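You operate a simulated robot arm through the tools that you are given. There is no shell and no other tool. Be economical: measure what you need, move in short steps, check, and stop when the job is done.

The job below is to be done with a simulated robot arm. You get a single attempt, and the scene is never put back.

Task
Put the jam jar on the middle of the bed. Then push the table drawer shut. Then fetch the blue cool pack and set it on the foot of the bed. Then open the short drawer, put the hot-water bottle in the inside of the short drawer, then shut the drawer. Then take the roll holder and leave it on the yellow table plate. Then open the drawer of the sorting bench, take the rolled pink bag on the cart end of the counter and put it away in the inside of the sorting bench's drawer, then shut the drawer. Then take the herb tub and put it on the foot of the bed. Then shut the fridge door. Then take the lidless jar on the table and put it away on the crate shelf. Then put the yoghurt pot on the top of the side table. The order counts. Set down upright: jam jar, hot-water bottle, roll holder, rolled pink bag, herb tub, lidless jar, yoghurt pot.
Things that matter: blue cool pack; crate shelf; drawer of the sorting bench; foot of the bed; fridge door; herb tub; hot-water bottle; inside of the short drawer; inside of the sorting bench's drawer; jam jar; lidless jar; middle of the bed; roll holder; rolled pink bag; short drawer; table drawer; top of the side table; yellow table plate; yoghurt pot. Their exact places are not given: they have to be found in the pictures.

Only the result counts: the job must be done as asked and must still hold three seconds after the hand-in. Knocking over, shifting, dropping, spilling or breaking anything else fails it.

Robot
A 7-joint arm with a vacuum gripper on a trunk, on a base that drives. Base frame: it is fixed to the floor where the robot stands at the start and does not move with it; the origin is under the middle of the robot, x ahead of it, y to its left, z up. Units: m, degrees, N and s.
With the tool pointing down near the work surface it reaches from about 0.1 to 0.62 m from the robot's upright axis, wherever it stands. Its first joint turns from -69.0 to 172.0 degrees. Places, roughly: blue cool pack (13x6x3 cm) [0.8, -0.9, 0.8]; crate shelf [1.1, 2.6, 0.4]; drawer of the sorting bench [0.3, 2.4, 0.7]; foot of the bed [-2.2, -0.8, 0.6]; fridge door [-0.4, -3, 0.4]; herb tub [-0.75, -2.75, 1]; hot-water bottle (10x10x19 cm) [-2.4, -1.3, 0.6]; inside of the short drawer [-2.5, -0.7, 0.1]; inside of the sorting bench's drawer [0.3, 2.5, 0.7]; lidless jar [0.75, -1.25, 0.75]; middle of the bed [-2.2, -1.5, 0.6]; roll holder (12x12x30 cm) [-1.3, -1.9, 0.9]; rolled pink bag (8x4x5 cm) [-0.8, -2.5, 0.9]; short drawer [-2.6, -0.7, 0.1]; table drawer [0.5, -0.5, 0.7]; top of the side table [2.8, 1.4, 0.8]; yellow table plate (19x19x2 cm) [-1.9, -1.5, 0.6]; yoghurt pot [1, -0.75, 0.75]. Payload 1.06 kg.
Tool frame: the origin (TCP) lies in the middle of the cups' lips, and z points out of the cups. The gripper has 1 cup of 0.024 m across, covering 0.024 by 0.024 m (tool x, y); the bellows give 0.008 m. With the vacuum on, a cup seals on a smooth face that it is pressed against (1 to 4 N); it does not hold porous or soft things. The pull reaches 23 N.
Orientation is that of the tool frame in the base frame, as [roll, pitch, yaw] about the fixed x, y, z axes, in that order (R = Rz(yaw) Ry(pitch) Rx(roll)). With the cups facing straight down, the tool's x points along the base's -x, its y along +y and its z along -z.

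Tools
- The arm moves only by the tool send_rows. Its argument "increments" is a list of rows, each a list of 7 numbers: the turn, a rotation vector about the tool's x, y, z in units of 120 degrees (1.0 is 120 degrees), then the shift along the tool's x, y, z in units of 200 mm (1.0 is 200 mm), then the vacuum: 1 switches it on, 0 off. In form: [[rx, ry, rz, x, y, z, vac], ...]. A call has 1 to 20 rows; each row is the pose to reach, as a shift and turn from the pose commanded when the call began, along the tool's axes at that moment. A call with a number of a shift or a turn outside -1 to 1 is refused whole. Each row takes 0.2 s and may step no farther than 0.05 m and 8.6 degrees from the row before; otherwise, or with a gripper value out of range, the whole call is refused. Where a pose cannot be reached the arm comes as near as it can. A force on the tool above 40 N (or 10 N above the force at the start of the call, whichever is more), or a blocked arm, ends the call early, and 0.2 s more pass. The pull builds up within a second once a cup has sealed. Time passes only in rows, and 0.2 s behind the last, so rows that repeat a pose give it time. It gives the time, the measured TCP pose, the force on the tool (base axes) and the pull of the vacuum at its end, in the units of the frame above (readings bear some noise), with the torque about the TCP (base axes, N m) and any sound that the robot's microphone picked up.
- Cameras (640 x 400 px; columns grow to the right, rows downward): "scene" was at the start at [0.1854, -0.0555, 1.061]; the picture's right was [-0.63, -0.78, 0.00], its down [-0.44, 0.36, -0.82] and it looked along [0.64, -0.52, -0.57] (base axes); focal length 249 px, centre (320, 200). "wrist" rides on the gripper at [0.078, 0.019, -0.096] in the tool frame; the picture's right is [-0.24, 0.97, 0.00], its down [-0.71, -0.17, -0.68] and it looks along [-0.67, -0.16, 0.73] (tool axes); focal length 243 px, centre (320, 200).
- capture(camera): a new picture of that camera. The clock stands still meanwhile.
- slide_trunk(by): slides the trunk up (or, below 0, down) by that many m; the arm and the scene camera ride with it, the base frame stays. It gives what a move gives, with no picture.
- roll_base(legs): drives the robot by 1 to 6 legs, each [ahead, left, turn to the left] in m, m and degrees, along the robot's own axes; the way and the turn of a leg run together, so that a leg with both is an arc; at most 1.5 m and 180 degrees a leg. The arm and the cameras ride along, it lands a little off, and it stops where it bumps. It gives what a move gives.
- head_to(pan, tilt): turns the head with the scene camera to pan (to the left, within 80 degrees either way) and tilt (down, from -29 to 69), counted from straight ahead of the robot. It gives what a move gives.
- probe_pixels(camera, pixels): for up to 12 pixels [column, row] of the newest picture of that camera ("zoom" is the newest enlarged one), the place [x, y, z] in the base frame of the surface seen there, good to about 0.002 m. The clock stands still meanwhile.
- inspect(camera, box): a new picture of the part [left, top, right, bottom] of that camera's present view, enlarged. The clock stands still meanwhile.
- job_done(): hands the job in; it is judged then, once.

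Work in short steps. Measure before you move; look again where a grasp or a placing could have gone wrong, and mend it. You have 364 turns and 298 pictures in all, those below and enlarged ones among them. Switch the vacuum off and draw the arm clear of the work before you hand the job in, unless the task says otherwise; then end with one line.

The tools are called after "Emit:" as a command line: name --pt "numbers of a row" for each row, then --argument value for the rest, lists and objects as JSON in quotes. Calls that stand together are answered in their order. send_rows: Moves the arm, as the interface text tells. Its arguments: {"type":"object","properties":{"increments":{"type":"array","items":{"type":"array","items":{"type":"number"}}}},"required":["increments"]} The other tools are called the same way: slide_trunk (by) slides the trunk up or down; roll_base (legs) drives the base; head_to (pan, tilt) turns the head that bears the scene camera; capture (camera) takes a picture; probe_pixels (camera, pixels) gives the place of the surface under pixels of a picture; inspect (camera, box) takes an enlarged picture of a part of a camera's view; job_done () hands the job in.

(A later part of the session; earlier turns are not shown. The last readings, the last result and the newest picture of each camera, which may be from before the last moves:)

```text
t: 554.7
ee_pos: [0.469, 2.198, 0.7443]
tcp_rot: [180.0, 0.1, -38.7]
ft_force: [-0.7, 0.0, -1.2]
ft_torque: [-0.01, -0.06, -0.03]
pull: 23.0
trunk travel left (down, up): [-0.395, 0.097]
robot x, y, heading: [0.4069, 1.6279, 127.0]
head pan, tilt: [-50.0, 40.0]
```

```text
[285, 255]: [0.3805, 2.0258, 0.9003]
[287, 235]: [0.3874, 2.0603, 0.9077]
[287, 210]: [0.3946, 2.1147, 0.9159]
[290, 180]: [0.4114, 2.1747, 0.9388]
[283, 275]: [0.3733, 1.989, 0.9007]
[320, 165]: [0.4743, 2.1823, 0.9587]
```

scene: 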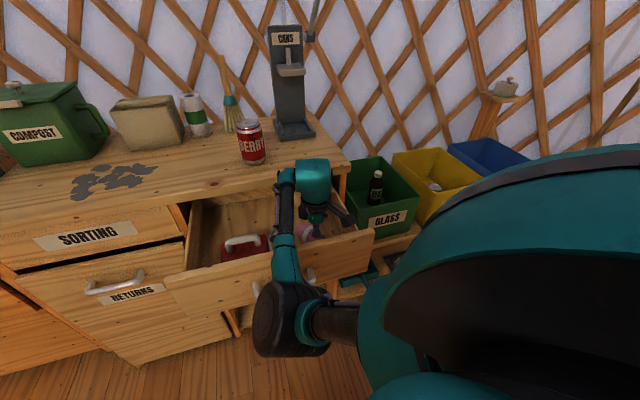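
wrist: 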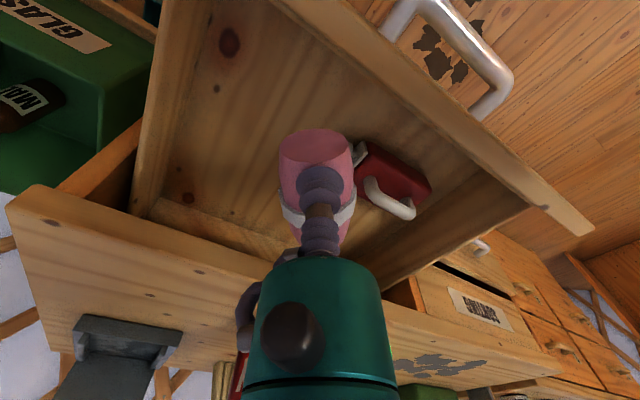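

Now ~4 cm of clearance. I lower the bag to contact.

Emit:
send_rows --pt "0 0 0 0 0 0.06 1" --pt "0 0 0 0 0 0.1 1" --pt "0 0 0 0 0 0.125 1" --pt "0 0 0 0 0 0.14 1" --pt "0 0 0 0 0 0.14 1"

```text
t: 555.6
ee_pos: [0.4708, 2.1982, 0.726]
tcp_rot: [-179.3, -0.1, -38.8]
ft_force: [-1.4, -1.3, 16.6]
ft_torque: [-1.26, -0.98, -0.11]
pull: 23.6
trunk travel left (down, up): [-0.395, 0.097]
robot x, y, heading: [0.4052, 1.6276, 127.0]
head pan, tilt: [-50.0, 40.0]
stopped in row 4: the force on the tool passed its limit (the readings are from after the stop); the commanded pose is now the measured one
```

The torque shows the wrist camera touched the drawer front. I lift 1 cm, shift inward to clear the camera, and lower again.

Emit:
send_rows --pt "0 0 0 0 0 -0.05 1" --pt "0 0 0 -0.08 -0.02 -0.05 1" --pt "0 0 0 -0.156 -0.035 -0.05 1" --pt "0 0 0 -0.156 -0.035 -0.01 1" --pt "0 0 0 -0.156 -0.035 0.02 1" --pt "0 0 0 -0.156 -0.035 0.035 1" --pt "0 0 0 -0.156 -0.035 0.035 1"

```text
t: 557.2
ee_pos: [0.4504, 2.2234, 0.7186]
tcp_rot: [-179.3, 0.1, -38.6]
ft_force: [-0.3, 3.3, 17.6]
ft_torque: [-0.03, 0.04, -0.02]
pull: 23.2
trunk travel left (down, up): [-0.395, 0.097]
robot x, y, heading: [0.4082, 1.6281, 127.0]
head pan, tilt: [-50.0, 40.0]
```

Now a clean contact (no torque) with the drawer floor. I release and rise.

Emit:
send_rows --pt "0 0 0 0 0 -0.02 0" --pt "0 0 0 0 0 -0.02 0" --pt "0 0 0 0 0 -0.02 0" --pt "0 0 0 0 0 -0.02 0" --pt "0 0 0 0 0 -0.06 0" --pt "0 0 0 0 0 -0.2 0" --pt "0 0 0 0 0 -0.4 0" --pt "0 0 0 0 0 -0.6 0" --pt "0 0 0 0 0 -0.8 0"

Emit:
capture --camera "wrist"

```text
t: 559.2
ee_pos: [0.4484, 2.2227, 0.8783]
tcp_rot: [-179.5, -0.1, -38.7]
ft_force: [0.6, -0.5, -0.7]
ft_torque: [0.01, 0.0, 0.01]
pull: 0.2
trunk travel left (down, up): [-0.395, 0.097]
robot x, y, heading: [0.4072, 1.6265, 127.2]
head pan, tilt: [-50.0, 40.0]
```

```text
170 pictures are left
```

wrist: 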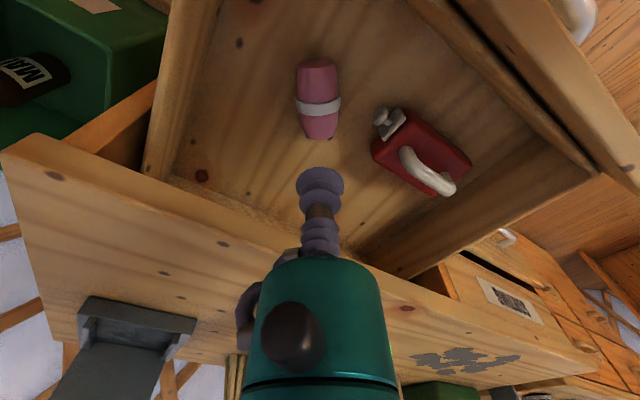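

The bag lies in the drawer. I back away and prepare the horizontal push pose as before.

Emit:
slide_trunk --by 0.09

Emit:
roll_base --legs '[[-0.4, 0.14, 0]]'

Emit:
send_rows --pt "0 0 0 0 0 -0.2 0" --pt "0 0 0 0 0.1 -0.4 0" --pt "0 0 0 0.04 0.28 -0.44 0" --pt "0 0 0 0.04 0.4 -0.44 0" --pt "0 0 0 0.04 0.4 -0.44 0"

```text
t: 560.5
ee_pos: [0.4498, 2.222, 0.9669]
tcp_rot: [-179.5, -0.1, -38.9]
ft_force: [0.5, -0.4, 1.1]
ft_torque: [-0.01, -0.01, -0.01]
pull: 0.0
trunk travel left (down, up): [-0.485, 0.007]
robot x, y, heading: [0.4075, 1.6288, 127.0]
head pan, tilt: [-50.0, 40.0]
```

```text
t: 563.1
ee_pos: [0.5814, 1.8154, 0.9683]
tcp_rot: [-179.3, 0.0, -38.9]
ft_force: [-0.2, 0.3, 0.1]
ft_torque: [0.04, 0.01, 0.04]
pull: 0.0
trunk travel left (down, up): [-0.485, 0.007]
robot x, y, heading: [0.538, 1.2188, 126.6]
head pan, tilt: [-50.0, 40.0]
```

```text
t: 564.3
ee_pos: [0.5357, 1.7489, 1.0548]
tcp_rot: [-179.5, -0.1, -38.8]
ft_force: [-0.5, -1.1, -0.1]
ft_torque: [0.02, -0.01, -0.01]
pull: 0.1
trunk travel left (down, up): [-0.485, 0.007]
robot x, y, heading: [0.5346, 1.2214, 126.7]
head pan, tilt: [-50.0, 40.0]
```

Emit:
roll_base --legs '[[0, 0, 4.5]]'

Emit:
send_rows --pt "0.0525 -0.0407 0 0 0 0 0" --pt "0.105 -0.0815 0 0 0 0 0" --pt "0.1574 -0.122 0 0 0 0 0" --pt "0.21 -0.163 0 0 0 0 0" --pt "0.2623 -0.2036 0 0 0 0 0" --pt "0.3147 -0.2444 0 0 0 0 0" --pt "0.367 -0.285 0 0 0 0 0" --pt "0.42 -0.326 0 0 0 0 0" --pt "0.472 -0.3665 0 0 0 0 0" --pt "0.5245 -0.407 0 0 0 0 0" --pt "0.577 -0.448 0 0 0 0 0" --pt "0.577 -0.448 0 0 0 0 0"

Emit:
slide_trunk --by -0.28

Emit:
capture --camera "scene"

```text
t: 565.1
ee_pos: [0.4938, 1.7461, 1.0561]
tcp_rot: [-179.5, -0.1, -34.4]
ft_force: [-0.1, -0.2, -0.8]
ft_torque: [-0.02, 0.01, -0.02]
pull: 0.1
trunk travel left (down, up): [-0.485, 0.007]
robot x, y, heading: [0.5377, 1.2171, 131.1]
head pan, tilt: [-50.0, 40.0]
```

```text
t: 567.8
ee_pos: [0.4946, 1.7464, 1.0548]
tcp_rot: [-92.5, 37.4, 2.0]
ft_force: [0.2, 0.2, -0.4]
ft_torque: [-0.01, 0.02, -0.02]
pull: 0.0
trunk travel left (down, up): [-0.485, 0.007]
robot x, y, heading: [0.5375, 1.2162, 131.2]
head pan, tilt: [-50.0, 40.0]
```

```text
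t: 570.6
ee_pos: [0.4946, 1.7464, 0.7754]
tcp_rot: [-92.3, 37.6, 2.0]
ft_force: [0.4, -0.1, 0.4]
ft_torque: [0.0, -0.02, 0.01]
pull: 0.1
trunk travel left (down, up): [-0.205, 0.287]
robot x, y, heading: [0.5328, 1.2219, 131.2]
head pan, tilt: [-50.0, 40.0]
```

```text
169 pictures are left
```

scene: 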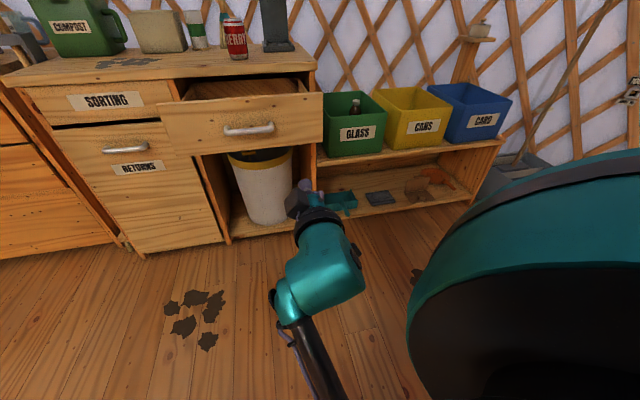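

Aligned right of the handle (x≈0.49). I drive to the face and push.

Emit:
roll_base --legs '[[0.28, -0.21, 0]]'

Emit:
roll_base --legs '[[0.16, -0.12, 0]]'

Emit:
capture --camera "scene"

```text
t: 572.9
ee_pos: [0.4691, 2.0978, 0.7752]
tcp_rot: [-92.5, 37.4, 1.7]
ft_force: [-0.7, -0.4, -0.2]
ft_torque: [0.02, -0.03, 0.02]
pull: 0.0
trunk travel left (down, up): [-0.205, 0.287]
robot x, y, heading: [0.5091, 1.5672, 131.0]
head pan, tilt: [-50.0, 40.0]
```

```text
t: 574.5
ee_pos: [0.4515, 2.2959, 0.7762]
tcp_rot: [-92.5, 37.5, 1.7]
ft_force: [0.0, -0.4, -0.2]
ft_torque: [0.0, 0.02, 0.03]
pull: 0.0
trunk travel left (down, up): [-0.205, 0.287]
robot x, y, heading: [0.4902, 1.7678, 131.1]
head pan, tilt: [-50.0, 40.0]
```

```text
168 pictures are left
```

scene: 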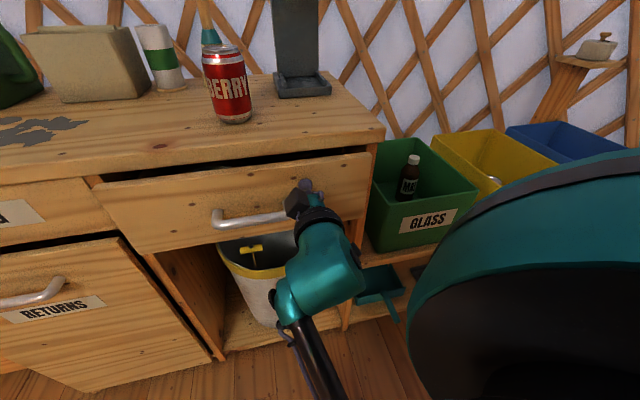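

About 2 cm remain; I push on until it stops.

Emit:
roll_base --legs '[[0.024, -0.018, 0]]'

Emit:
inspect --camera "scene" --box '[60, 120, 400, 280]'

Emit:
probe_pixels --camera "scene" --pixels '[[120, 210], [250, 180], [350, 175], [180, 190]]'

```text
t: 575.5
ee_pos: [0.4499, 2.3258, 0.776]
tcp_rot: [-92.5, 37.5, 1.7]
ft_force: [0.3, -7.9, -1.1]
ft_torque: [0.06, -0.09, 0.02]
pull: 0.1
trunk travel left (down, up): [-0.205, 0.287]
robot x, y, heading: [0.4889, 1.8012, 131.1]
head pan, tilt: [-50.0, 40.0]
stopped in leg 1: the force on the tool passed its limit (the readings are from after the stop); the commanded pose is now the measured one
```

```text
1.88 times, centred on (230, 200) of scene
```

zoom: 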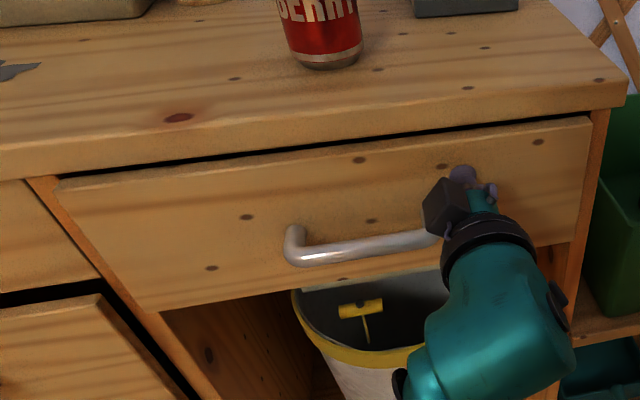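

```text
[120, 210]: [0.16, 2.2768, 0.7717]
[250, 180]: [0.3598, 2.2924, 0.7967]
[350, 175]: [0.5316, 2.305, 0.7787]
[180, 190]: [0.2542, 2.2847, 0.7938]
```

Emit:
probe_pixels --camera "zoom" --pixels '[[120, 230], [300, 200], [540, 170], [370, 190]]'

```text
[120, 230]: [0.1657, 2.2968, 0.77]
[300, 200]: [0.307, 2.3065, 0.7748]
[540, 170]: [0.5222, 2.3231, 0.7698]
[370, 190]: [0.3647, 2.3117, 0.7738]
```

The drawer is shut. I back off, raise and turn the tool down, then drive to the counter for the herb tub.

Emit:
roll_base --legs '[[-0.33, 0.29, 0]]'

Emit:
slide_trunk --by 0.28

Emit:
send_rows --pt "-0.0525 0.0407 0 0 0 0 0" --pt "-0.105 0.0815 0 0 0 0 0" --pt "-0.1574 0.122 0 0 0 0 0" --pt "-0.21 0.163 0 0 0 0 0" --pt "-0.2623 0.2036 0 0 0 0 0" --pt "-0.3147 0.2444 0 0 0 0 0" --pt "-0.367 0.285 0 0 0 0 0" --pt "-0.42 0.326 0 0 0 0 0" --pt "-0.472 0.3665 0 0 0 0 0" --pt "-0.5245 0.407 0 0 0 0 0" --pt "-0.577 0.448 0 0 0 0 0" --pt "-0.577 0.448 0 0 0 0 0"

Emit:
roll_base --legs '[[0.36, 0.74, 0], [0, 0, 160]]'

```text
t: 578.1
ee_pos: [0.4438, 1.8918, 0.7759]
tcp_rot: [-92.6, 37.5, 1.9]
ft_force: [0.5, 0.6, 0.0]
ft_torque: [0.02, -0.01, -0.02]
pull: 0.1
trunk travel left (down, up): [-0.205, 0.287]
robot x, y, heading: [0.4867, 1.37, 131.6]
head pan, tilt: [-50.0, 40.0]
```

```text
t: 580.9
ee_pos: [0.443, 1.8931, 1.0549]
tcp_rot: [-92.5, 37.5, 1.9]
ft_force: [-0.3, 0.3, -0.7]
ft_torque: [0.03, 0.01, -0.02]
pull: 0.1
trunk travel left (down, up): [-0.485, 0.007]
robot x, y, heading: [0.4852, 1.367, 131.8]
head pan, tilt: [-50.0, 40.0]
```

```text
t: 583.5
ee_pos: [0.4428, 1.8923, 1.055]
tcp_rot: [-179.6, -0.1, -34.3]
ft_force: [-0.5, 0.4, -0.3]
ft_torque: [0.02, -0.01, -0.02]
pull: 0.0
trunk travel left (down, up): [-0.485, 0.007]
robot x, y, heading: [0.4872, 1.367, 131.5]
head pan, tilt: [-50.0, 40.0]
```

```text
t: 594.5
ee_pos: [-0.4622, 0.6425, 1.0563]
tcp_rot: [-179.6, 0.1, 124.8]
ft_force: [0.3, 0.3, -0.5]
ft_torque: [-0.03, -0.01, -0.02]
pull: 0.1
trunk travel left (down, up): [-0.485, 0.007]
robot x, y, heading: [-0.3142, 1.1471, -69.2]
head pan, tilt: [-50.0, 40.0]
```

Emit:
roll_base --legs '[[1.335, -0.571, 0], [1.335, -0.571, 0], [0, 0, -22]]'

Emit:
head_to --pan -20 --tilt 30

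Emit:
capture --camera "scene"

```text
t: 609.7
ee_pos: [-0.8538, -2.1607, 1.0558]
tcp_rot: [-179.6, 0.0, 101.1]
ft_force: [0.4, -1.0, -0.3]
ft_torque: [0.0, 0.01, 0.01]
pull: 0.1
trunk travel left (down, up): [-0.485, 0.007]
robot x, y, heading: [-0.5168, -1.7579, -93.2]
head pan, tilt: [-50.0, 40.0]
```

```text
t: 610.6
ee_pos: [-0.8538, -2.1619, 1.055]
tcp_rot: [-179.6, 0.1, 101.1]
ft_force: [-0.1, -0.2, -0.1]
ft_torque: [-0.02, 0.03, -0.01]
pull: 0.1
trunk travel left (down, up): [-0.485, 0.007]
robot x, y, heading: [-0.5144, -1.7555, -93.1]
head pan, tilt: [-20.0, 30.0]
```

```text
166 pictures are left
```

scene: 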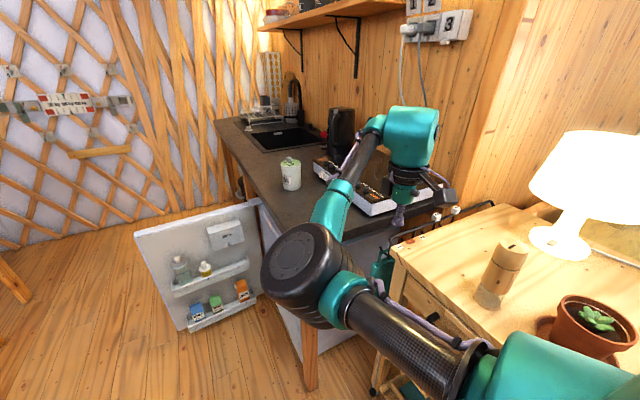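

Emit:
inspect --camera "scene" --box '[260, 140, 330, 200]'

Emit:
probe_pixels --camera "zoom" --pixels '[[285, 185], [285, 160], [210, 195], [360, 190], [290, 210], [290, 330], [250, 190], [330, 180]]'

Emit:
probe_pixels --camera "scene" --pixels '[[140, 240], [178, 325], [250, 210], [262, 290], [260, 215], [200, 260], [310, 370], [355, 250]]'

```text
6.67 times, centred on (295, 170) of scene
```

zoom: 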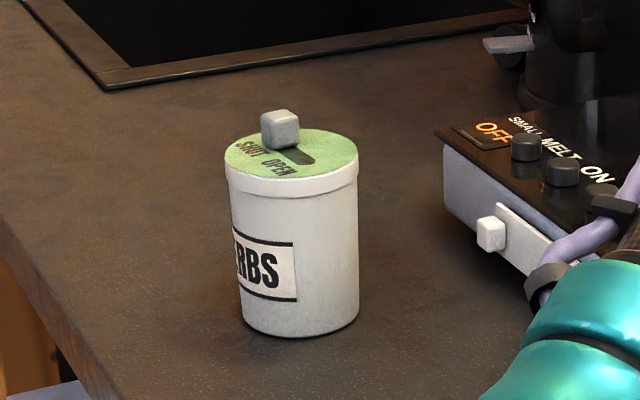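

```text
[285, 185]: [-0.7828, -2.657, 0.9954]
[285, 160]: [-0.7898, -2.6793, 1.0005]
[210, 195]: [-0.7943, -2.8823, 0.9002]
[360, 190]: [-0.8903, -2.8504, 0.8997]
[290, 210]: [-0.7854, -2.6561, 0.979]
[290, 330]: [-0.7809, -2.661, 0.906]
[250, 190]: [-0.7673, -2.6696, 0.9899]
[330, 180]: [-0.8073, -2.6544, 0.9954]
```

```text
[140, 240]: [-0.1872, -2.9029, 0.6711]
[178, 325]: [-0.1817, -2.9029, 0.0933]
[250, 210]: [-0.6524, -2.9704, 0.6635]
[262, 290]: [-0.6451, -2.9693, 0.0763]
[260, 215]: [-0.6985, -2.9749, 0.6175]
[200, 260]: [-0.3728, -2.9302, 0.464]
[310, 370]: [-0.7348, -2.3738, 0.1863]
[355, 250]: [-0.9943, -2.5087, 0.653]
```

The tub's green lid has a slider knob near its middle. I move closer and look from above with the wrist camera.

Emit:
roll_base --legs '[[0.44, 0.125, 0]]'

Emit:
capture --camera "wrist"

```text
t: 613.4
ee_pos: [-0.7555, -2.6087, 1.0556]
tcp_rot: [-179.6, -0.1, 100.8]
ft_force: [0.0, -0.9, -0.2]
ft_torque: [0.02, -0.01, 0.0]
pull: 0.0
trunk travel left (down, up): [-0.485, 0.007]
robot x, y, heading: [-0.4164, -2.2095, -93.5]
head pan, tilt: [-20.0, 30.0]
```

```text
164 pictures are left
```

wrist: 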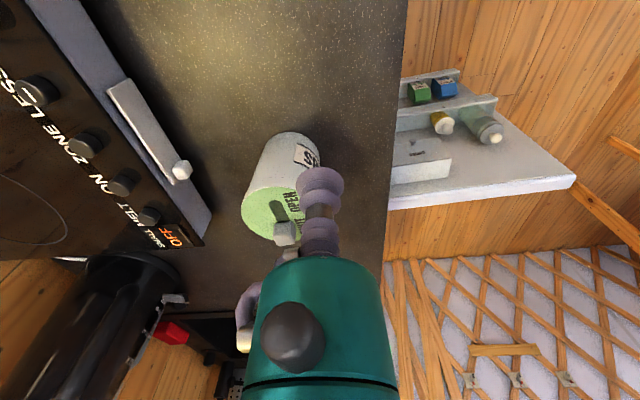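

Emit:
send_rows --pt "0 0 0 0.15 0.03 -0.1 0" --pt "0 0 0 0.3 0.0 -0.25 0" --pt "0 0 0 0.3 0.0 -0.25 0"

Emit:
inspect --camera "wrist" --box '[200, 120, 360, 260]'

```text
t: 614.2
ee_pos: [-0.7769, -2.5502, 1.1061]
tcp_rot: [-179.6, -0.1, 100.8]
ft_force: [0.5, -0.4, 0.1]
ft_torque: [-0.01, 0.02, 0.0]
pull: 0.2
out of reach, approached as far as the arm can: row 1, 2, 3
trunk travel left (down, up): [-0.485, 0.007]
robot x, y, heading: [-0.4163, -2.2051, -93.4]
head pan, tilt: [-20.0, 30.0]
```

```text
2.86 times, centred on (280, 190) of wrist
```

zoom: 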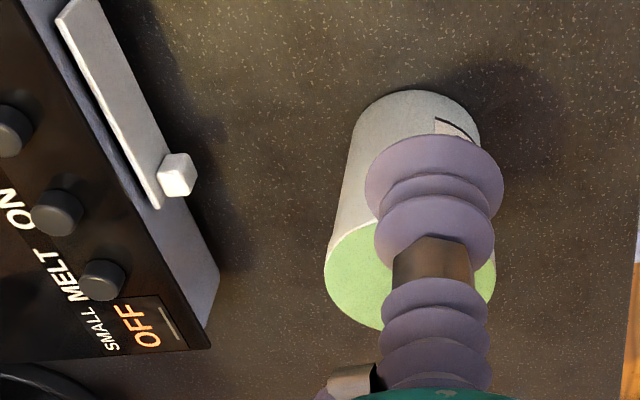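

Emit:
send_rows --pt "0 0 0 -0.03 0.15 0 0" --pt "0 0 0 -0.056 0.295 0 0" --pt "0 0 0 -0.056 0.295 0 0"

Emit:
inspect --camera "wrist" --box '[180, 120, 340, 260]'

```text
t: 615.0
ee_pos: [-0.7752, -2.5615, 1.104]
tcp_rot: [-179.6, 0.0, 100.8]
ft_force: [0.6, -0.2, 0.6]
ft_torque: [0.03, 0.03, -0.01]
pull: 0.0
out of reach, approached as far as the arm can: row 1, 2, 3
trunk travel left (down, up): [-0.485, 0.007]
robot x, y, heading: [-0.4161, -2.2021, -93.5]
head pan, tilt: [-20.0, 30.0]
```

```text
2.86 times, centred on (260, 190) of wrist
```

zoom: 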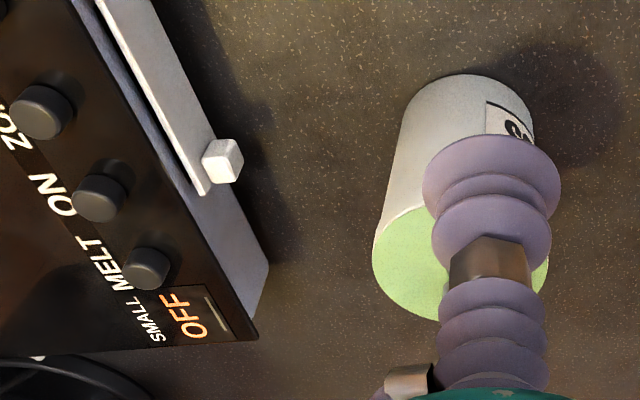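

Emit:
roll_base --legs '[[0, 0.07, 0]]'

Emit:
inspect --camera "wrist" --box '[160, 120, 320, 260]'

Emit:
probe_pixels --camera "zoom" --pixels '[[360, 200], [300, 250], [340, 290], [400, 240], [330, 240], [370, 270], [320, 200], [400, 290]]'

```text
t: 616.0
ee_pos: [-0.7065, -2.5655, 1.1045]
tcp_rot: [-179.6, 0.0, 100.7]
ft_force: [0.5, 0.5, 0.0]
ft_torque: [0.0, 0.03, -0.02]
pull: 0.1
trunk travel left (down, up): [-0.485, 0.007]
robot x, y, heading: [-0.3485, -2.2079, -93.4]
head pan, tilt: [-20.0, 30.0]
```

```text
2.86 times, centred on (240, 190) of wrist
```

zoom: 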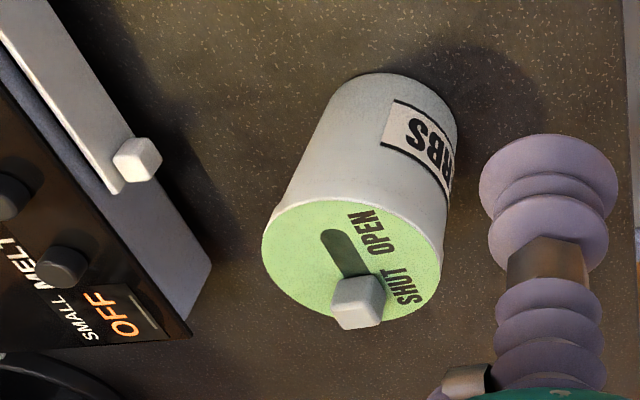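

```text
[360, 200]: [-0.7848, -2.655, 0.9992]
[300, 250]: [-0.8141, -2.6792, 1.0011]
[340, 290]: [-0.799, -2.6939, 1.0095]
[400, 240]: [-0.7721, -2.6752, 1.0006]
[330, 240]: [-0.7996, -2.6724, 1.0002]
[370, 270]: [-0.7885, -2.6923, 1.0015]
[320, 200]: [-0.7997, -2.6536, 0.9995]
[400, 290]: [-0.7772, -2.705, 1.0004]
```

Free spot on the lid for the cup: east of the slot, about (-0.773,-2.681,1.0006). I move the base closer and align above it.

Emit:
roll_base --legs '[[0.044, -0.0675, 0]]'

Emit:
send_rows --pt "-0.003 0 0 -0.19 -0.026 0 0" --pt "-0.003 0 0 -0.374 -0.053 0 0" --pt "-0.003 0 0 -0.374 -0.053 0.2 0" --pt "-0.003 0 0 -0.374 -0.053 0.39 0" --pt "-0.003 0 0 -0.374 -0.053 0.39 0"

Emit:
inspect --camera "wrist" --box '[220, 100, 400, 260]'

```text
t: 617.1
ee_pos: [-0.7747, -2.6032, 1.1039]
tcp_rot: [-179.6, 0.0, 100.8]
ft_force: [0.0, -0.5, -0.6]
ft_torque: [0.01, -0.01, -0.05]
pull: 0.0
trunk travel left (down, up): [-0.485, 0.007]
robot x, y, heading: [-0.4133, -2.2507, -93.3]
head pan, tilt: [-20.0, 30.0]
```

```text
t: 618.3
ee_pos: [-0.768, -2.6808, 1.0289]
tcp_rot: [-179.9, 0.1, 100.7]
ft_force: [0.7, -0.3, 0.4]
ft_torque: [-0.03, 0.0, -0.02]
pull: 0.1
trunk travel left (down, up): [-0.485, 0.007]
robot x, y, heading: [-0.4147, -2.2499, -93.4]
head pan, tilt: [-20.0, 30.0]
```

```text
2.50 times, centred on (310, 180) of wrist
```

zoom: 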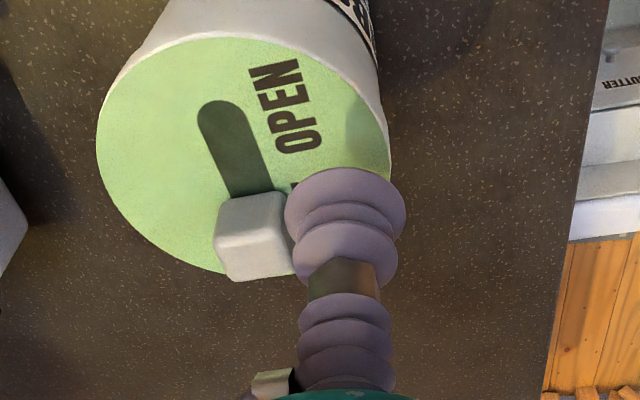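

Emit:
probe_pixels --camera "zoom" --pixels '[[330, 140], [300, 140], [350, 120], [330, 100], [250, 180], [380, 160], [100, 130], [240, 40], [215, 110], [255, 215]]'

```text
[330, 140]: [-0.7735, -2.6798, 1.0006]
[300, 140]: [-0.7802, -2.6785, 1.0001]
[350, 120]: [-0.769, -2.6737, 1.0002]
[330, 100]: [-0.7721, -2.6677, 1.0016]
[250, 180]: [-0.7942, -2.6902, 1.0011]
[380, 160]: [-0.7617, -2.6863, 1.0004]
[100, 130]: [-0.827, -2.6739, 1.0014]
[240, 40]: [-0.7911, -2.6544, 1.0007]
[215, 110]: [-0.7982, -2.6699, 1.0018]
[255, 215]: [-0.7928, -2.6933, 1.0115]
```

I refine by 9 mm west to be clear of lid edge and slot, then press with vacuum.

Emit:
send_rows --pt "0 0 0 0.018 -0.042 0 0" --pt "0 0 0 0.018 -0.042 0.08 1" --pt "0 0 0 0.018 -0.042 0.13 1" --pt "0 0 0 0.018 -0.042 0.15 1" --pt "0 0 0 0.018 -0.042 0.163 1" --pt "0 0 0 0.018 -0.042 0.163 1" --pt "0 0 0 0.018 -0.042 0.163 1" --pt "0 0 0 0.018 -0.042 0.163 1"

```text
t: 620.1
ee_pos: [-0.7801, -2.6762, 0.9955]
tcp_rot: [-179.9, 0.0, 100.8]
ft_force: [0.5, -2.2, 18.3]
ft_torque: [-0.01, 0.03, 0.04]
pull: 23.4
trunk travel left (down, up): [-0.485, 0.007]
robot x, y, heading: [-0.4134, -2.2474, -93.6]
head pan, tilt: [-20.0, 30.0]
```

Sealed. I lift 0.14 m and check.

Emit:
send_rows --pt "0 0 0 0 0 -0.08 1" --pt "0 0 0 0 0 -0.2 1" --pt "0 0 0 0 0 -0.35 1" --pt "0 0 0 0 0 -0.5 1" --pt "0 0 0 0.05 0 -0.65 1" --pt "0 0 0 0.1 0 -0.75 1" --pt "0 0 0 0.1 0 -0.75 1"

Emit:
capture --camera "scene"

```text
t: 621.7
ee_pos: [-0.7844, -2.657, 1.1435]
tcp_rot: [180.0, -0.1, 100.8]
ft_force: [0.0, 0.2, -1.0]
ft_torque: [0.03, -0.02, 0.0]
pull: 22.7
trunk travel left (down, up): [-0.485, 0.007]
robot x, y, heading: [-0.4129, -2.2508, -93.4]
head pan, tilt: [-20.0, 30.0]
```

```text
159 pictures are left
```

scene: 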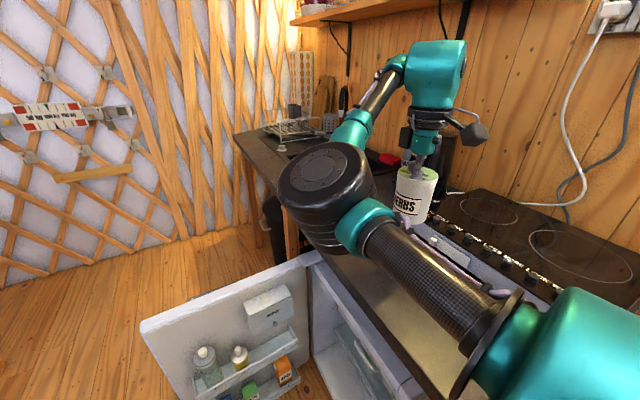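

Herb tub held upright. I carry it toward the bed: back away from the counter, turn right 47°, and approach the bed's front.

Emit:
roll_base --legs '[[-0.95, -0.026, 0], [0, 0, -47], [0.676, -0.689, 0]]'

Emit:
head_to --pan -45 --tilt 40

Emit:
capture --camera "scene"

```text
t: 633.5
ee_pos: [-1.883, -1.1426, 1.1437]
tcp_rot: [-179.9, 0.0, 51.3]
ft_force: [-1.2, -0.5, -1.7]
ft_torque: [0.0, -0.02, 0.0]
pull: 23.1
trunk travel left (down, up): [-0.485, 0.007]
robot x, y, heading: [-1.3318, -1.1592, -143.3]
head pan, tilt: [-20.0, 30.0]
```

```text
t: 634.4
ee_pos: [-1.8829, -1.1419, 1.1436]
tcp_rot: [180.0, 0.0, 51.2]
ft_force: [0.6, -0.1, -0.4]
ft_torque: [0.01, -0.06, -0.01]
pull: 22.8
trunk travel left (down, up): [-0.485, 0.007]
robot x, y, heading: [-1.3302, -1.1559, -143.1]
head pan, tilt: [-45.0, 40.0]
```

```text
158 pictures are left
```

scene: 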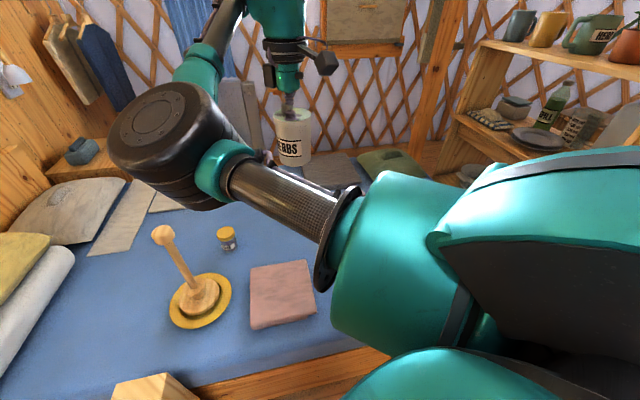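

I lower the trunk 0.21 m (to pass beneath the hanging timber), then shift toward the foot.

Emit:
slide_trunk --by -0.21

Emit:
roll_base --legs '[[-0.0113, -0.224, 0]]'

Emit:
capture --camera "scene"

```text
t: 636.6
ee_pos: [-1.8833, -1.1404, 0.9345]
tcp_rot: [-179.9, 0.0, 51.2]
ft_force: [0.5, 0.4, -1.8]
ft_torque: [0.03, -0.05, 0.02]
pull: 22.5
trunk travel left (down, up): [-0.275, 0.217]
robot x, y, heading: [-1.3307, -1.1566, -143.2]
head pan, tilt: [-45.0, 40.0]
```

```text
t: 638.3
ee_pos: [-2.0089, -0.9563, 0.933]
tcp_rot: [-180.0, 0.0, 51.3]
ft_force: [0.1, 0.1, -2.2]
ft_torque: [-0.01, -0.03, -0.02]
pull: 23.0
trunk travel left (down, up): [-0.275, 0.217]
robot x, y, heading: [-1.4585, -0.9691, -143.2]
head pan, tilt: [-45.0, 40.0]
```

```text
157 pictures are left
```

scene: 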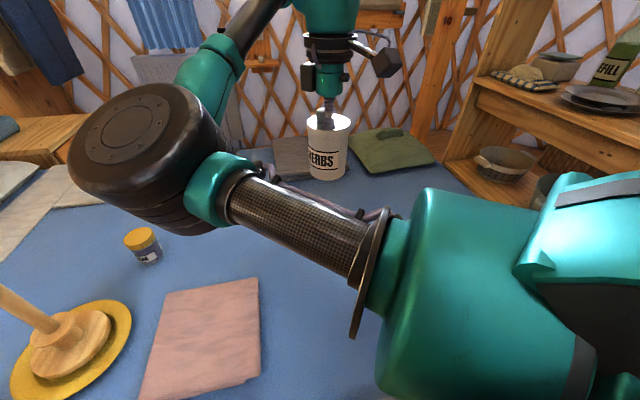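

I move the tub to above (-2.04,-0.76), clear of the cool pack.

Emit:
send_rows --pt "0 0 0 0.14 -0.14 0 1" --pt "0 0 0 0.28 -0.28 0 1" --pt "0 0 0 0.42 -0.42 0 1" --pt "0 0 0 0.56 -0.56 0 1" --pt "0 0 0 0.68 -0.686 0 1" --pt "0 0 0 0.68 -0.686 0 1"

Emit:
capture --camera "wrist"

```text
t: 639.7
ee_pos: [-2.0315, -0.7649, 0.9348]
tcp_rot: [-179.9, 0.0, 51.3]
ft_force: [-0.6, 0.6, -1.5]
ft_torque: [-0.02, -0.03, 0.02]
pull: 22.9
trunk travel left (down, up): [-0.275, 0.217]
robot x, y, heading: [-1.4599, -0.972, -143.1]
head pan, tilt: [-45.0, 40.0]
```

```text
156 pictures are left
```

wrist: 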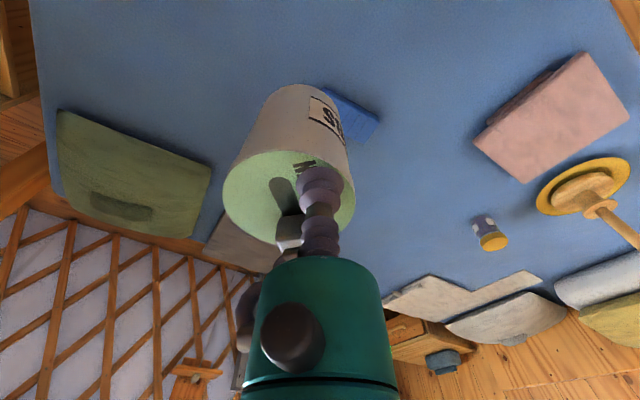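

I lower with the arm in two steps.

Emit:
send_rows --pt "0 0 0 0 0 0.2 1" --pt "0 0 0 0 0 0.4 1" --pt "0 0 0 0 0 0.6 1" --pt "0 0 0 0 0 0.8 1" --pt "0 0 0 0 0 0.95 1"

Emit:
capture --camera "scene"

```text
t: 640.9
ee_pos: [-2.0291, -0.7643, 0.7442]
tcp_rot: [180.0, -0.1, 51.4]
ft_force: [0.2, -0.5, -0.7]
ft_torque: [0.0, -0.05, -0.01]
pull: 22.8
trunk travel left (down, up): [-0.275, 0.217]
robot x, y, heading: [-1.4575, -0.9714, -143.2]
head pan, tilt: [-45.0, 40.0]
```

```text
155 pictures are left
```

scene: 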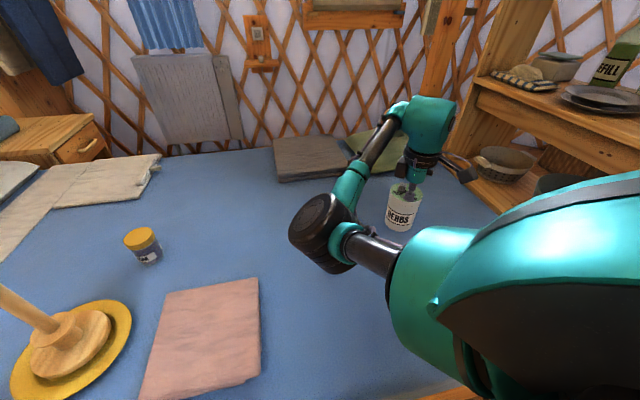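

Emit:
send_rows --pt "0 0 0 0 0 0.2 1" --pt "0 0 0 0 0 0.38 1" --pt "0 0 0 0 0 0.44 1" --pt "0 0 0 0 0 0.47 1" --pt "0 0 0 0 0 0.49 1" --pt "0 0 0 0 0 0.49 1"

```text
t: 642.3
ee_pos: [-2.0321, -0.7643, 0.6474]
tcp_rot: [-179.7, 0.0, 51.4]
ft_force: [-0.9, -2.4, 16.9]
ft_torque: [-0.02, 0.06, 0.0]
pull: 22.5
trunk travel left (down, up): [-0.275, 0.217]
robot x, y, heading: [-1.4572, -0.9718, -142.9]
head pan, tilt: [-45.0, 40.0]
```

Contact. I release and rise.

Emit:
send_rows --pt "0 0 0 0 0 -0.02 0" --pt "0 0 0 0 0 -0.02 0" --pt "0 0 0 0 0 -0.02 0" --pt "0 0 0 0 0 -0.02 0" --pt "0 0 0 0 0 -0.06 0" --pt "0 0 0 0 0 -0.2 0" --pt "0 0 0 0 0 -0.4 0" --pt "0 0 0 0 0 -0.6 0" --pt "0 0 0 0 0 -0.8 0" --pt "0 0 0 -0.1 0.1 -0.95 0"

Emit:
capture --camera "scene"

```text
t: 644.5
ee_pos: [-2.0259, -0.7921, 0.8356]
tcp_rot: [-180.0, -0.2, 51.3]
ft_force: [0.4, 0.5, -0.4]
ft_torque: [-0.01, 0.01, -0.01]
pull: 0.1
trunk travel left (down, up): [-0.275, 0.217]
robot x, y, heading: [-1.4567, -0.9718, -143.1]
head pan, tilt: [-45.0, 40.0]
```

```text
154 pictures are left
```

scene: 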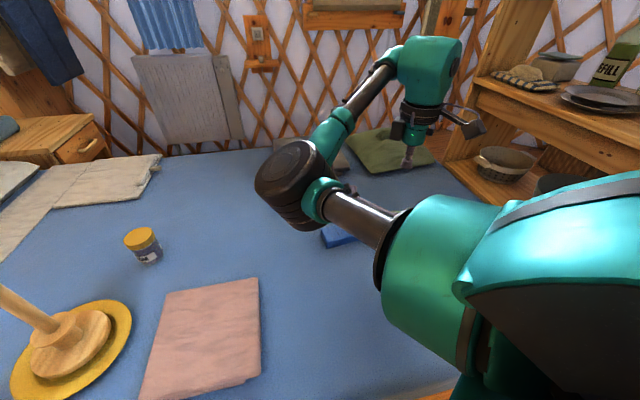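

Emit:
capture --camera "wrist"

```text
153 pictures are left
```

wrist: 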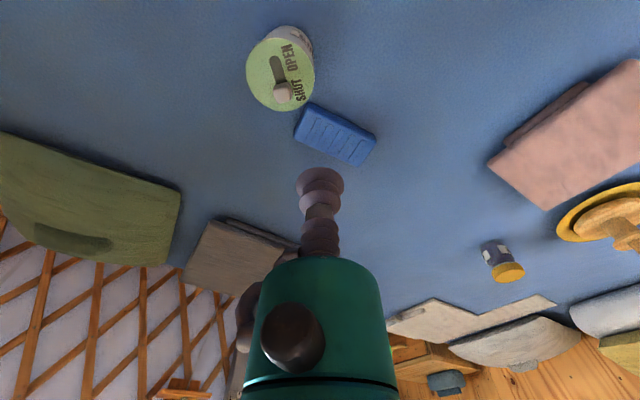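

The herb tub stands upright on the foot of the bed. Next the fridge door: I leave the bed and drive around toward the fridge's east side.

Emit:
roll_base --legs '[[0.0105, 0.23, 0], [-0.683, 0.64, 0]]'

Emit:
slide_trunk --by 0.1

Emit:
roll_base --legs '[[0, 0, 100]]'

Emit:
head_to --pan -35 --tilt 25

Emit:
capture --camera "scene"

```text
t: 650.7
ee_pos: [-0.9667, -1.0765, 0.8344]
tcp_rot: [-180.0, 0.1, 51.5]
ft_force: [-0.1, 0.2, 0.4]
ft_torque: [0.01, 0.01, -0.02]
pull: 0.0
trunk travel left (down, up): [-0.275, 0.217]
robot x, y, heading: [-0.3936, -1.2527, -142.7]
head pan, tilt: [-45.0, 40.0]
```

```text
t: 652.1
ee_pos: [-0.9668, -1.0764, 0.9338]
tcp_rot: [-180.0, -0.1, 51.6]
ft_force: [0.5, -0.5, -0.1]
ft_torque: [0.01, -0.03, 0.03]
pull: 0.1
trunk travel left (down, up): [-0.375, 0.117]
robot x, y, heading: [-0.3965, -1.2531, -142.8]
head pan, tilt: [-45.0, 40.0]
```

```text
t: 656.8
ee_pos: [-0.4447, -1.8456, 0.9342]
tcp_rot: [-180.0, 0.0, 154.1]
ft_force: [1.3, 0.3, 0.0]
ft_torque: [-0.02, 0.01, -0.02]
pull: 0.0
trunk travel left (down, up): [-0.375, 0.117]
robot x, y, heading: [-0.3984, -1.2516, -40.2]
head pan, tilt: [-45.0, 40.0]
```

```text
t: 657.6
ee_pos: [-0.4441, -1.8459, 0.9344]
tcp_rot: [179.9, -0.1, 154.2]
ft_force: [-1.1, 0.8, -0.2]
ft_torque: [0.02, 0.01, -0.04]
pull: 0.0
trunk travel left (down, up): [-0.375, 0.117]
robot x, y, heading: [-0.4025, -1.2503, -40.2]
head pan, tilt: [-35.0, 25.0]
```

```text
152 pictures are left
```

scene: 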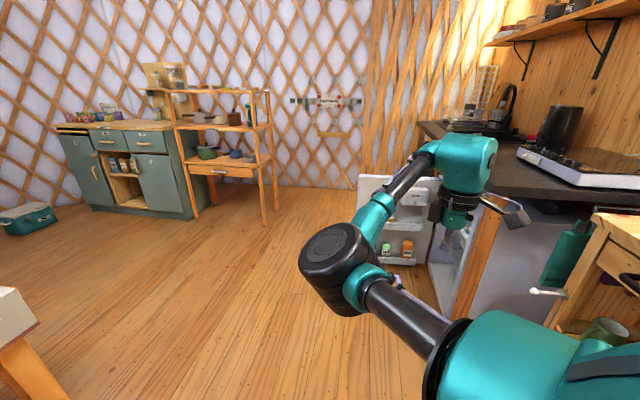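

Emit:
probe_pixels --camera "scene" --pixels '[[360, 180], [360, 260], [340, 190], [320, 180], [270, 220], [20, 320], [265, 200], [300, 250], [195, 215], [435, 260]]'

```text
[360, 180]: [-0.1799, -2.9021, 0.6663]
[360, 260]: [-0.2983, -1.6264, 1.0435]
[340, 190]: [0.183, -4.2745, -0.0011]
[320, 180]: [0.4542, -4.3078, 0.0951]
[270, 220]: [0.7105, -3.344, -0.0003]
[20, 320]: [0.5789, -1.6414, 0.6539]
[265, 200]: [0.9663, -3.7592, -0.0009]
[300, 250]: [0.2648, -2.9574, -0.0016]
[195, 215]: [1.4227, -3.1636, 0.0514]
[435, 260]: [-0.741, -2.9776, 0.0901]
```

The floor south-east of the fridge is free. I drive to about (0.2,-3.3) and turn so the arm points at the door's outer side.

Emit:
roll_base --legs '[[0.8866, -0.4294, 0], [0.895, -0.7495, 0], [0, 0, -134]]'

Emit:
head_to --pan -50 --tilt 35

Emit:
capture --camera "scene"

```text
t: 673.8
ee_pos: [-0.1837, -2.8544, 0.9341]
tcp_rot: [179.9, 0.0, 19.0]
ft_force: [0.6, -0.3, 0.2]
ft_torque: [0.0, -0.01, -0.02]
pull: 0.0
trunk travel left (down, up): [-0.375, 0.117]
robot x, y, heading: [0.1969, -3.3101, -175.5]
head pan, tilt: [-35.0, 25.0]
```

```text
t: 674.6
ee_pos: [-0.1832, -2.8544, 0.9349]
tcp_rot: [180.0, 0.0, 18.9]
ft_force: [-0.1, -0.2, 0.3]
ft_torque: [0.0, 0.04, -0.02]
pull: 0.1
trunk travel left (down, up): [-0.375, 0.117]
robot x, y, heading: [0.2026, -3.3106, -175.1]
head pan, tilt: [-50.0, 35.0]
```

```text
151 pictures are left
```

scene: 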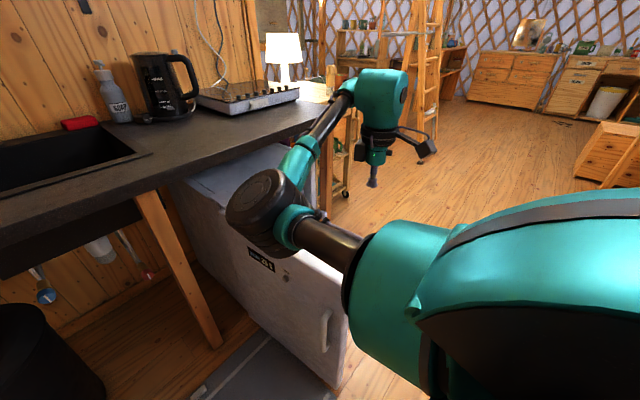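

Emit:
probe_pixels --camera "scene" --pixels '[[280, 310], [335, 360], [345, 300], [325, 330], [240, 260], [230, 230], [300, 270], [210, 340], [275, 250]]'

```text
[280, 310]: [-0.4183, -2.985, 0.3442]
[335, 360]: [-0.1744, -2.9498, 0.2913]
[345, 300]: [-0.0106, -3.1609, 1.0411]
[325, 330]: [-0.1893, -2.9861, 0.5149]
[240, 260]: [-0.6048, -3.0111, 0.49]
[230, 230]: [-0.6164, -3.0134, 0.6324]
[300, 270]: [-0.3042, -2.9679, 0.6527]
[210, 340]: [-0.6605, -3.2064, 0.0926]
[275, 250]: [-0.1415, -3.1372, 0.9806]
```

Outer face runs from (-0.605,-3.011) to (-0.174,-2.950), handle near x=-0.19. I move the base so the tool is south of the door at (-0.30,-3.06), then lower.

Emit:
roll_base --legs '[[0.134, 0.205, 0]]'

Emit:
slide_trunk --by -0.36

Emit:
capture --camera "scene"

```text
t: 676.4
ee_pos: [-0.3023, -3.0715, 0.9334]
tcp_rot: [-179.9, 0.1, 19.0]
ft_force: [-0.2, 0.0, -0.4]
ft_torque: [0.02, -0.04, 0.01]
pull: 0.1
trunk travel left (down, up): [-0.375, 0.117]
robot x, y, heading: [0.0864, -3.5271, -175.0]
head pan, tilt: [-50.0, 35.0]
```

```text
t: 679.9
ee_pos: [-0.3021, -3.0698, 0.5736]
tcp_rot: [-179.9, 0.0, 19.0]
ft_force: [0.1, 0.0, -0.4]
ft_torque: [0.0, 0.03, -0.01]
pull: 0.1
trunk travel left (down, up): [-0.015, 0.477]
robot x, y, heading: [0.0852, -3.5256, -175.0]
head pan, tilt: [-50.0, 35.0]
```

```text
150 pictures are left
```

scene: 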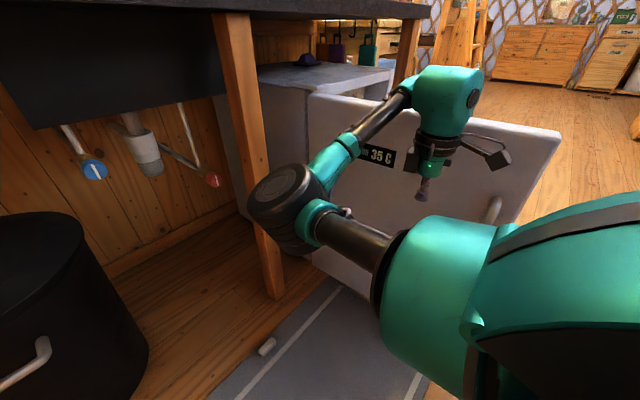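

I rotate the tool so its camera points away from the door and lower to z≈0.5.

Emit:
send_rows --pt "0 0 0.065 0 0 0.05 0" --pt "0 0 0.13 0 0 0.1 0" --pt "0 0 0.195 0 0 0.15 0" --pt "0 0 0.26 0 0 0.2 0" --pt "0 0 0.325 0 0 0.25 0" --pt "0 0 0.39 0 0 0.3 0" --pt "0 0 0.455 0 0 0.35 0" --pt "0 0 0.52 0 0 0.35 0" --pt "0 0 0.583 0 0 0.35 0" --pt "0 0 0.583 0 0 0.35 0"

```text
t: 682.1
ee_pos: [-0.3031, -3.0702, 0.504]
tcp_rot: [-179.9, -0.1, -50.9]
ft_force: [-0.1, -1.0, 0.0]
ft_torque: [0.0, 0.01, 0.02]
pull: 0.1
trunk travel left (down, up): [-0.015, 0.477]
robot x, y, heading: [0.0826, -3.5281, -175.2]
head pan, tilt: [-50.0, 35.0]
```

I push the door through the first part of its arc by driving the base in small legs.

Emit:
roll_base --legs '[[-0.0132, -0.0611, 0], [0.0131, -0.1426, 0], [0.0564, -0.1171, 0]]'

Emit:
capture --camera "scene"

```text
t: 684.9
ee_pos: [-0.3865, -2.7574, 0.5033]
tcp_rot: [180.0, 0.0, -50.6]
ft_force: [0.2, -0.7, -0.2]
ft_torque: [0.02, 0.01, -0.02]
pull: 0.2
trunk travel left (down, up): [-0.015, 0.477]
robot x, y, heading: [-0.001, -3.211, -175.0]
head pan, tilt: [-50.0, 35.0]
```

```text
149 pictures are left
```

scene: 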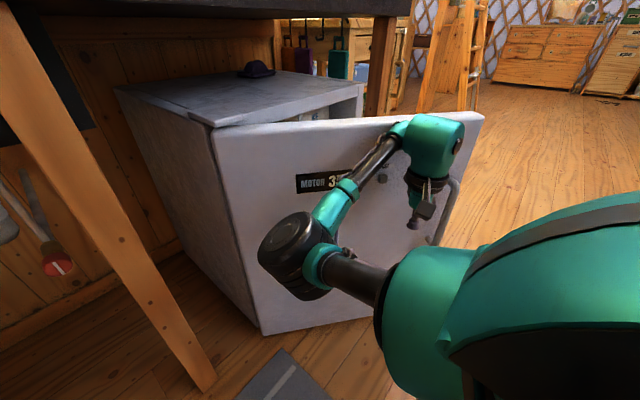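

The door swings well. I continue with the next leg and check the elbow's distance.

Emit:
roll_base --legs '[[0.0937, -0.0902, 0], [0.06, -0.03, 0]]'

Emit:
capture --camera "scene"

Emit:
probe_pixels --camera "scene" --pixels '[[280, 240], [300, 215], [260, 180], [450, 180], [420, 250], [300, 300], [420, 120]]'

```text
t: 686.8
ee_pos: [-0.5473, -2.6508, 0.5057]
tcp_rot: [-179.7, 0.0, -50.4]
ft_force: [1.1, 0.2, 1.2]
ft_torque: [0.0, 0.0, 0.0]
pull: 0.1
trunk travel left (down, up): [-0.015, 0.477]
robot x, y, heading: [-0.1625, -3.0999, -174.8]
head pan, tilt: [-50.0, 35.0]
```

```text
148 pictures are left
```

scene: 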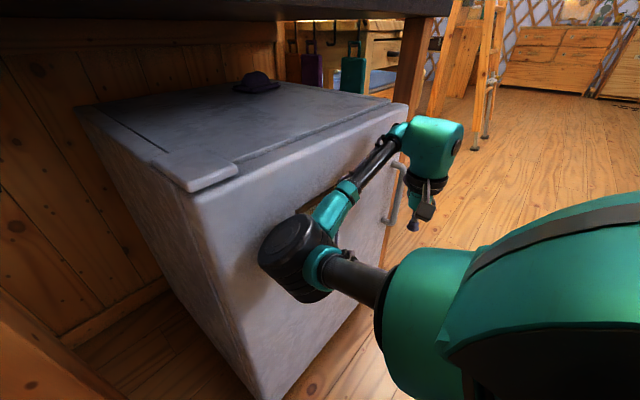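

```text
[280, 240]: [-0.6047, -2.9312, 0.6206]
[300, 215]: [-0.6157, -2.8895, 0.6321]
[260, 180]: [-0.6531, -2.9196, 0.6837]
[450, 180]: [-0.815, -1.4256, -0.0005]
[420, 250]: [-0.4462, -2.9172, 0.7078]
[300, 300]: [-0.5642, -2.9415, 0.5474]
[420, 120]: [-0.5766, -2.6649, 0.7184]
```

Emit:
inspect --camera "scene" --box '[180, 80, 460, 260]'

Emit:
probe_pixels --camera "zoom" --pixels '[[60, 250], [120, 200], [480, 80], [460, 200], [505, 110], [440, 140], [380, 60], [430, 45], [300, 180]]'

```text
2.22 times, centred on (320, 170) of scene
```

zoom: 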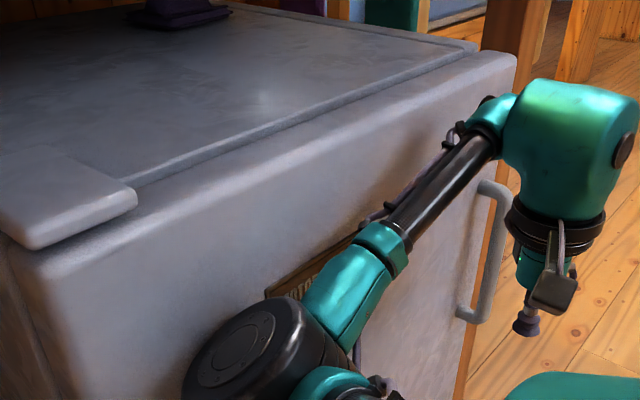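

```text
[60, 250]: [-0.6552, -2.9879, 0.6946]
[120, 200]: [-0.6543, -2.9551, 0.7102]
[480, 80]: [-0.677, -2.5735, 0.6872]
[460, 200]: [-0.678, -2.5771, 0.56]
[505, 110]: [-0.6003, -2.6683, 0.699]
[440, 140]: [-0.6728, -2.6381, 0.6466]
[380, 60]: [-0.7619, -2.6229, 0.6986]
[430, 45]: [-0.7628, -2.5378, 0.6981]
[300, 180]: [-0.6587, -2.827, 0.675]
```

Emit:
probe_pixels --camera "zoom" --pixels '[[465, 46], [460, 55], [300, 112], [300, 125], [200, 160], [200, 172], [470, 62], [380, 100], [380, 85]]'

```text
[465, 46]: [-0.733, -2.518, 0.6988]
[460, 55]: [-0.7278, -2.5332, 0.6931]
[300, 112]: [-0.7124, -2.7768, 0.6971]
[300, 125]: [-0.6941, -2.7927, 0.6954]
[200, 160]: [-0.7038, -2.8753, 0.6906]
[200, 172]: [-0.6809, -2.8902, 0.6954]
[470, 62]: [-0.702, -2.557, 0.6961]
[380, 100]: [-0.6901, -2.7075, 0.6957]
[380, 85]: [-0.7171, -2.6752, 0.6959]
```

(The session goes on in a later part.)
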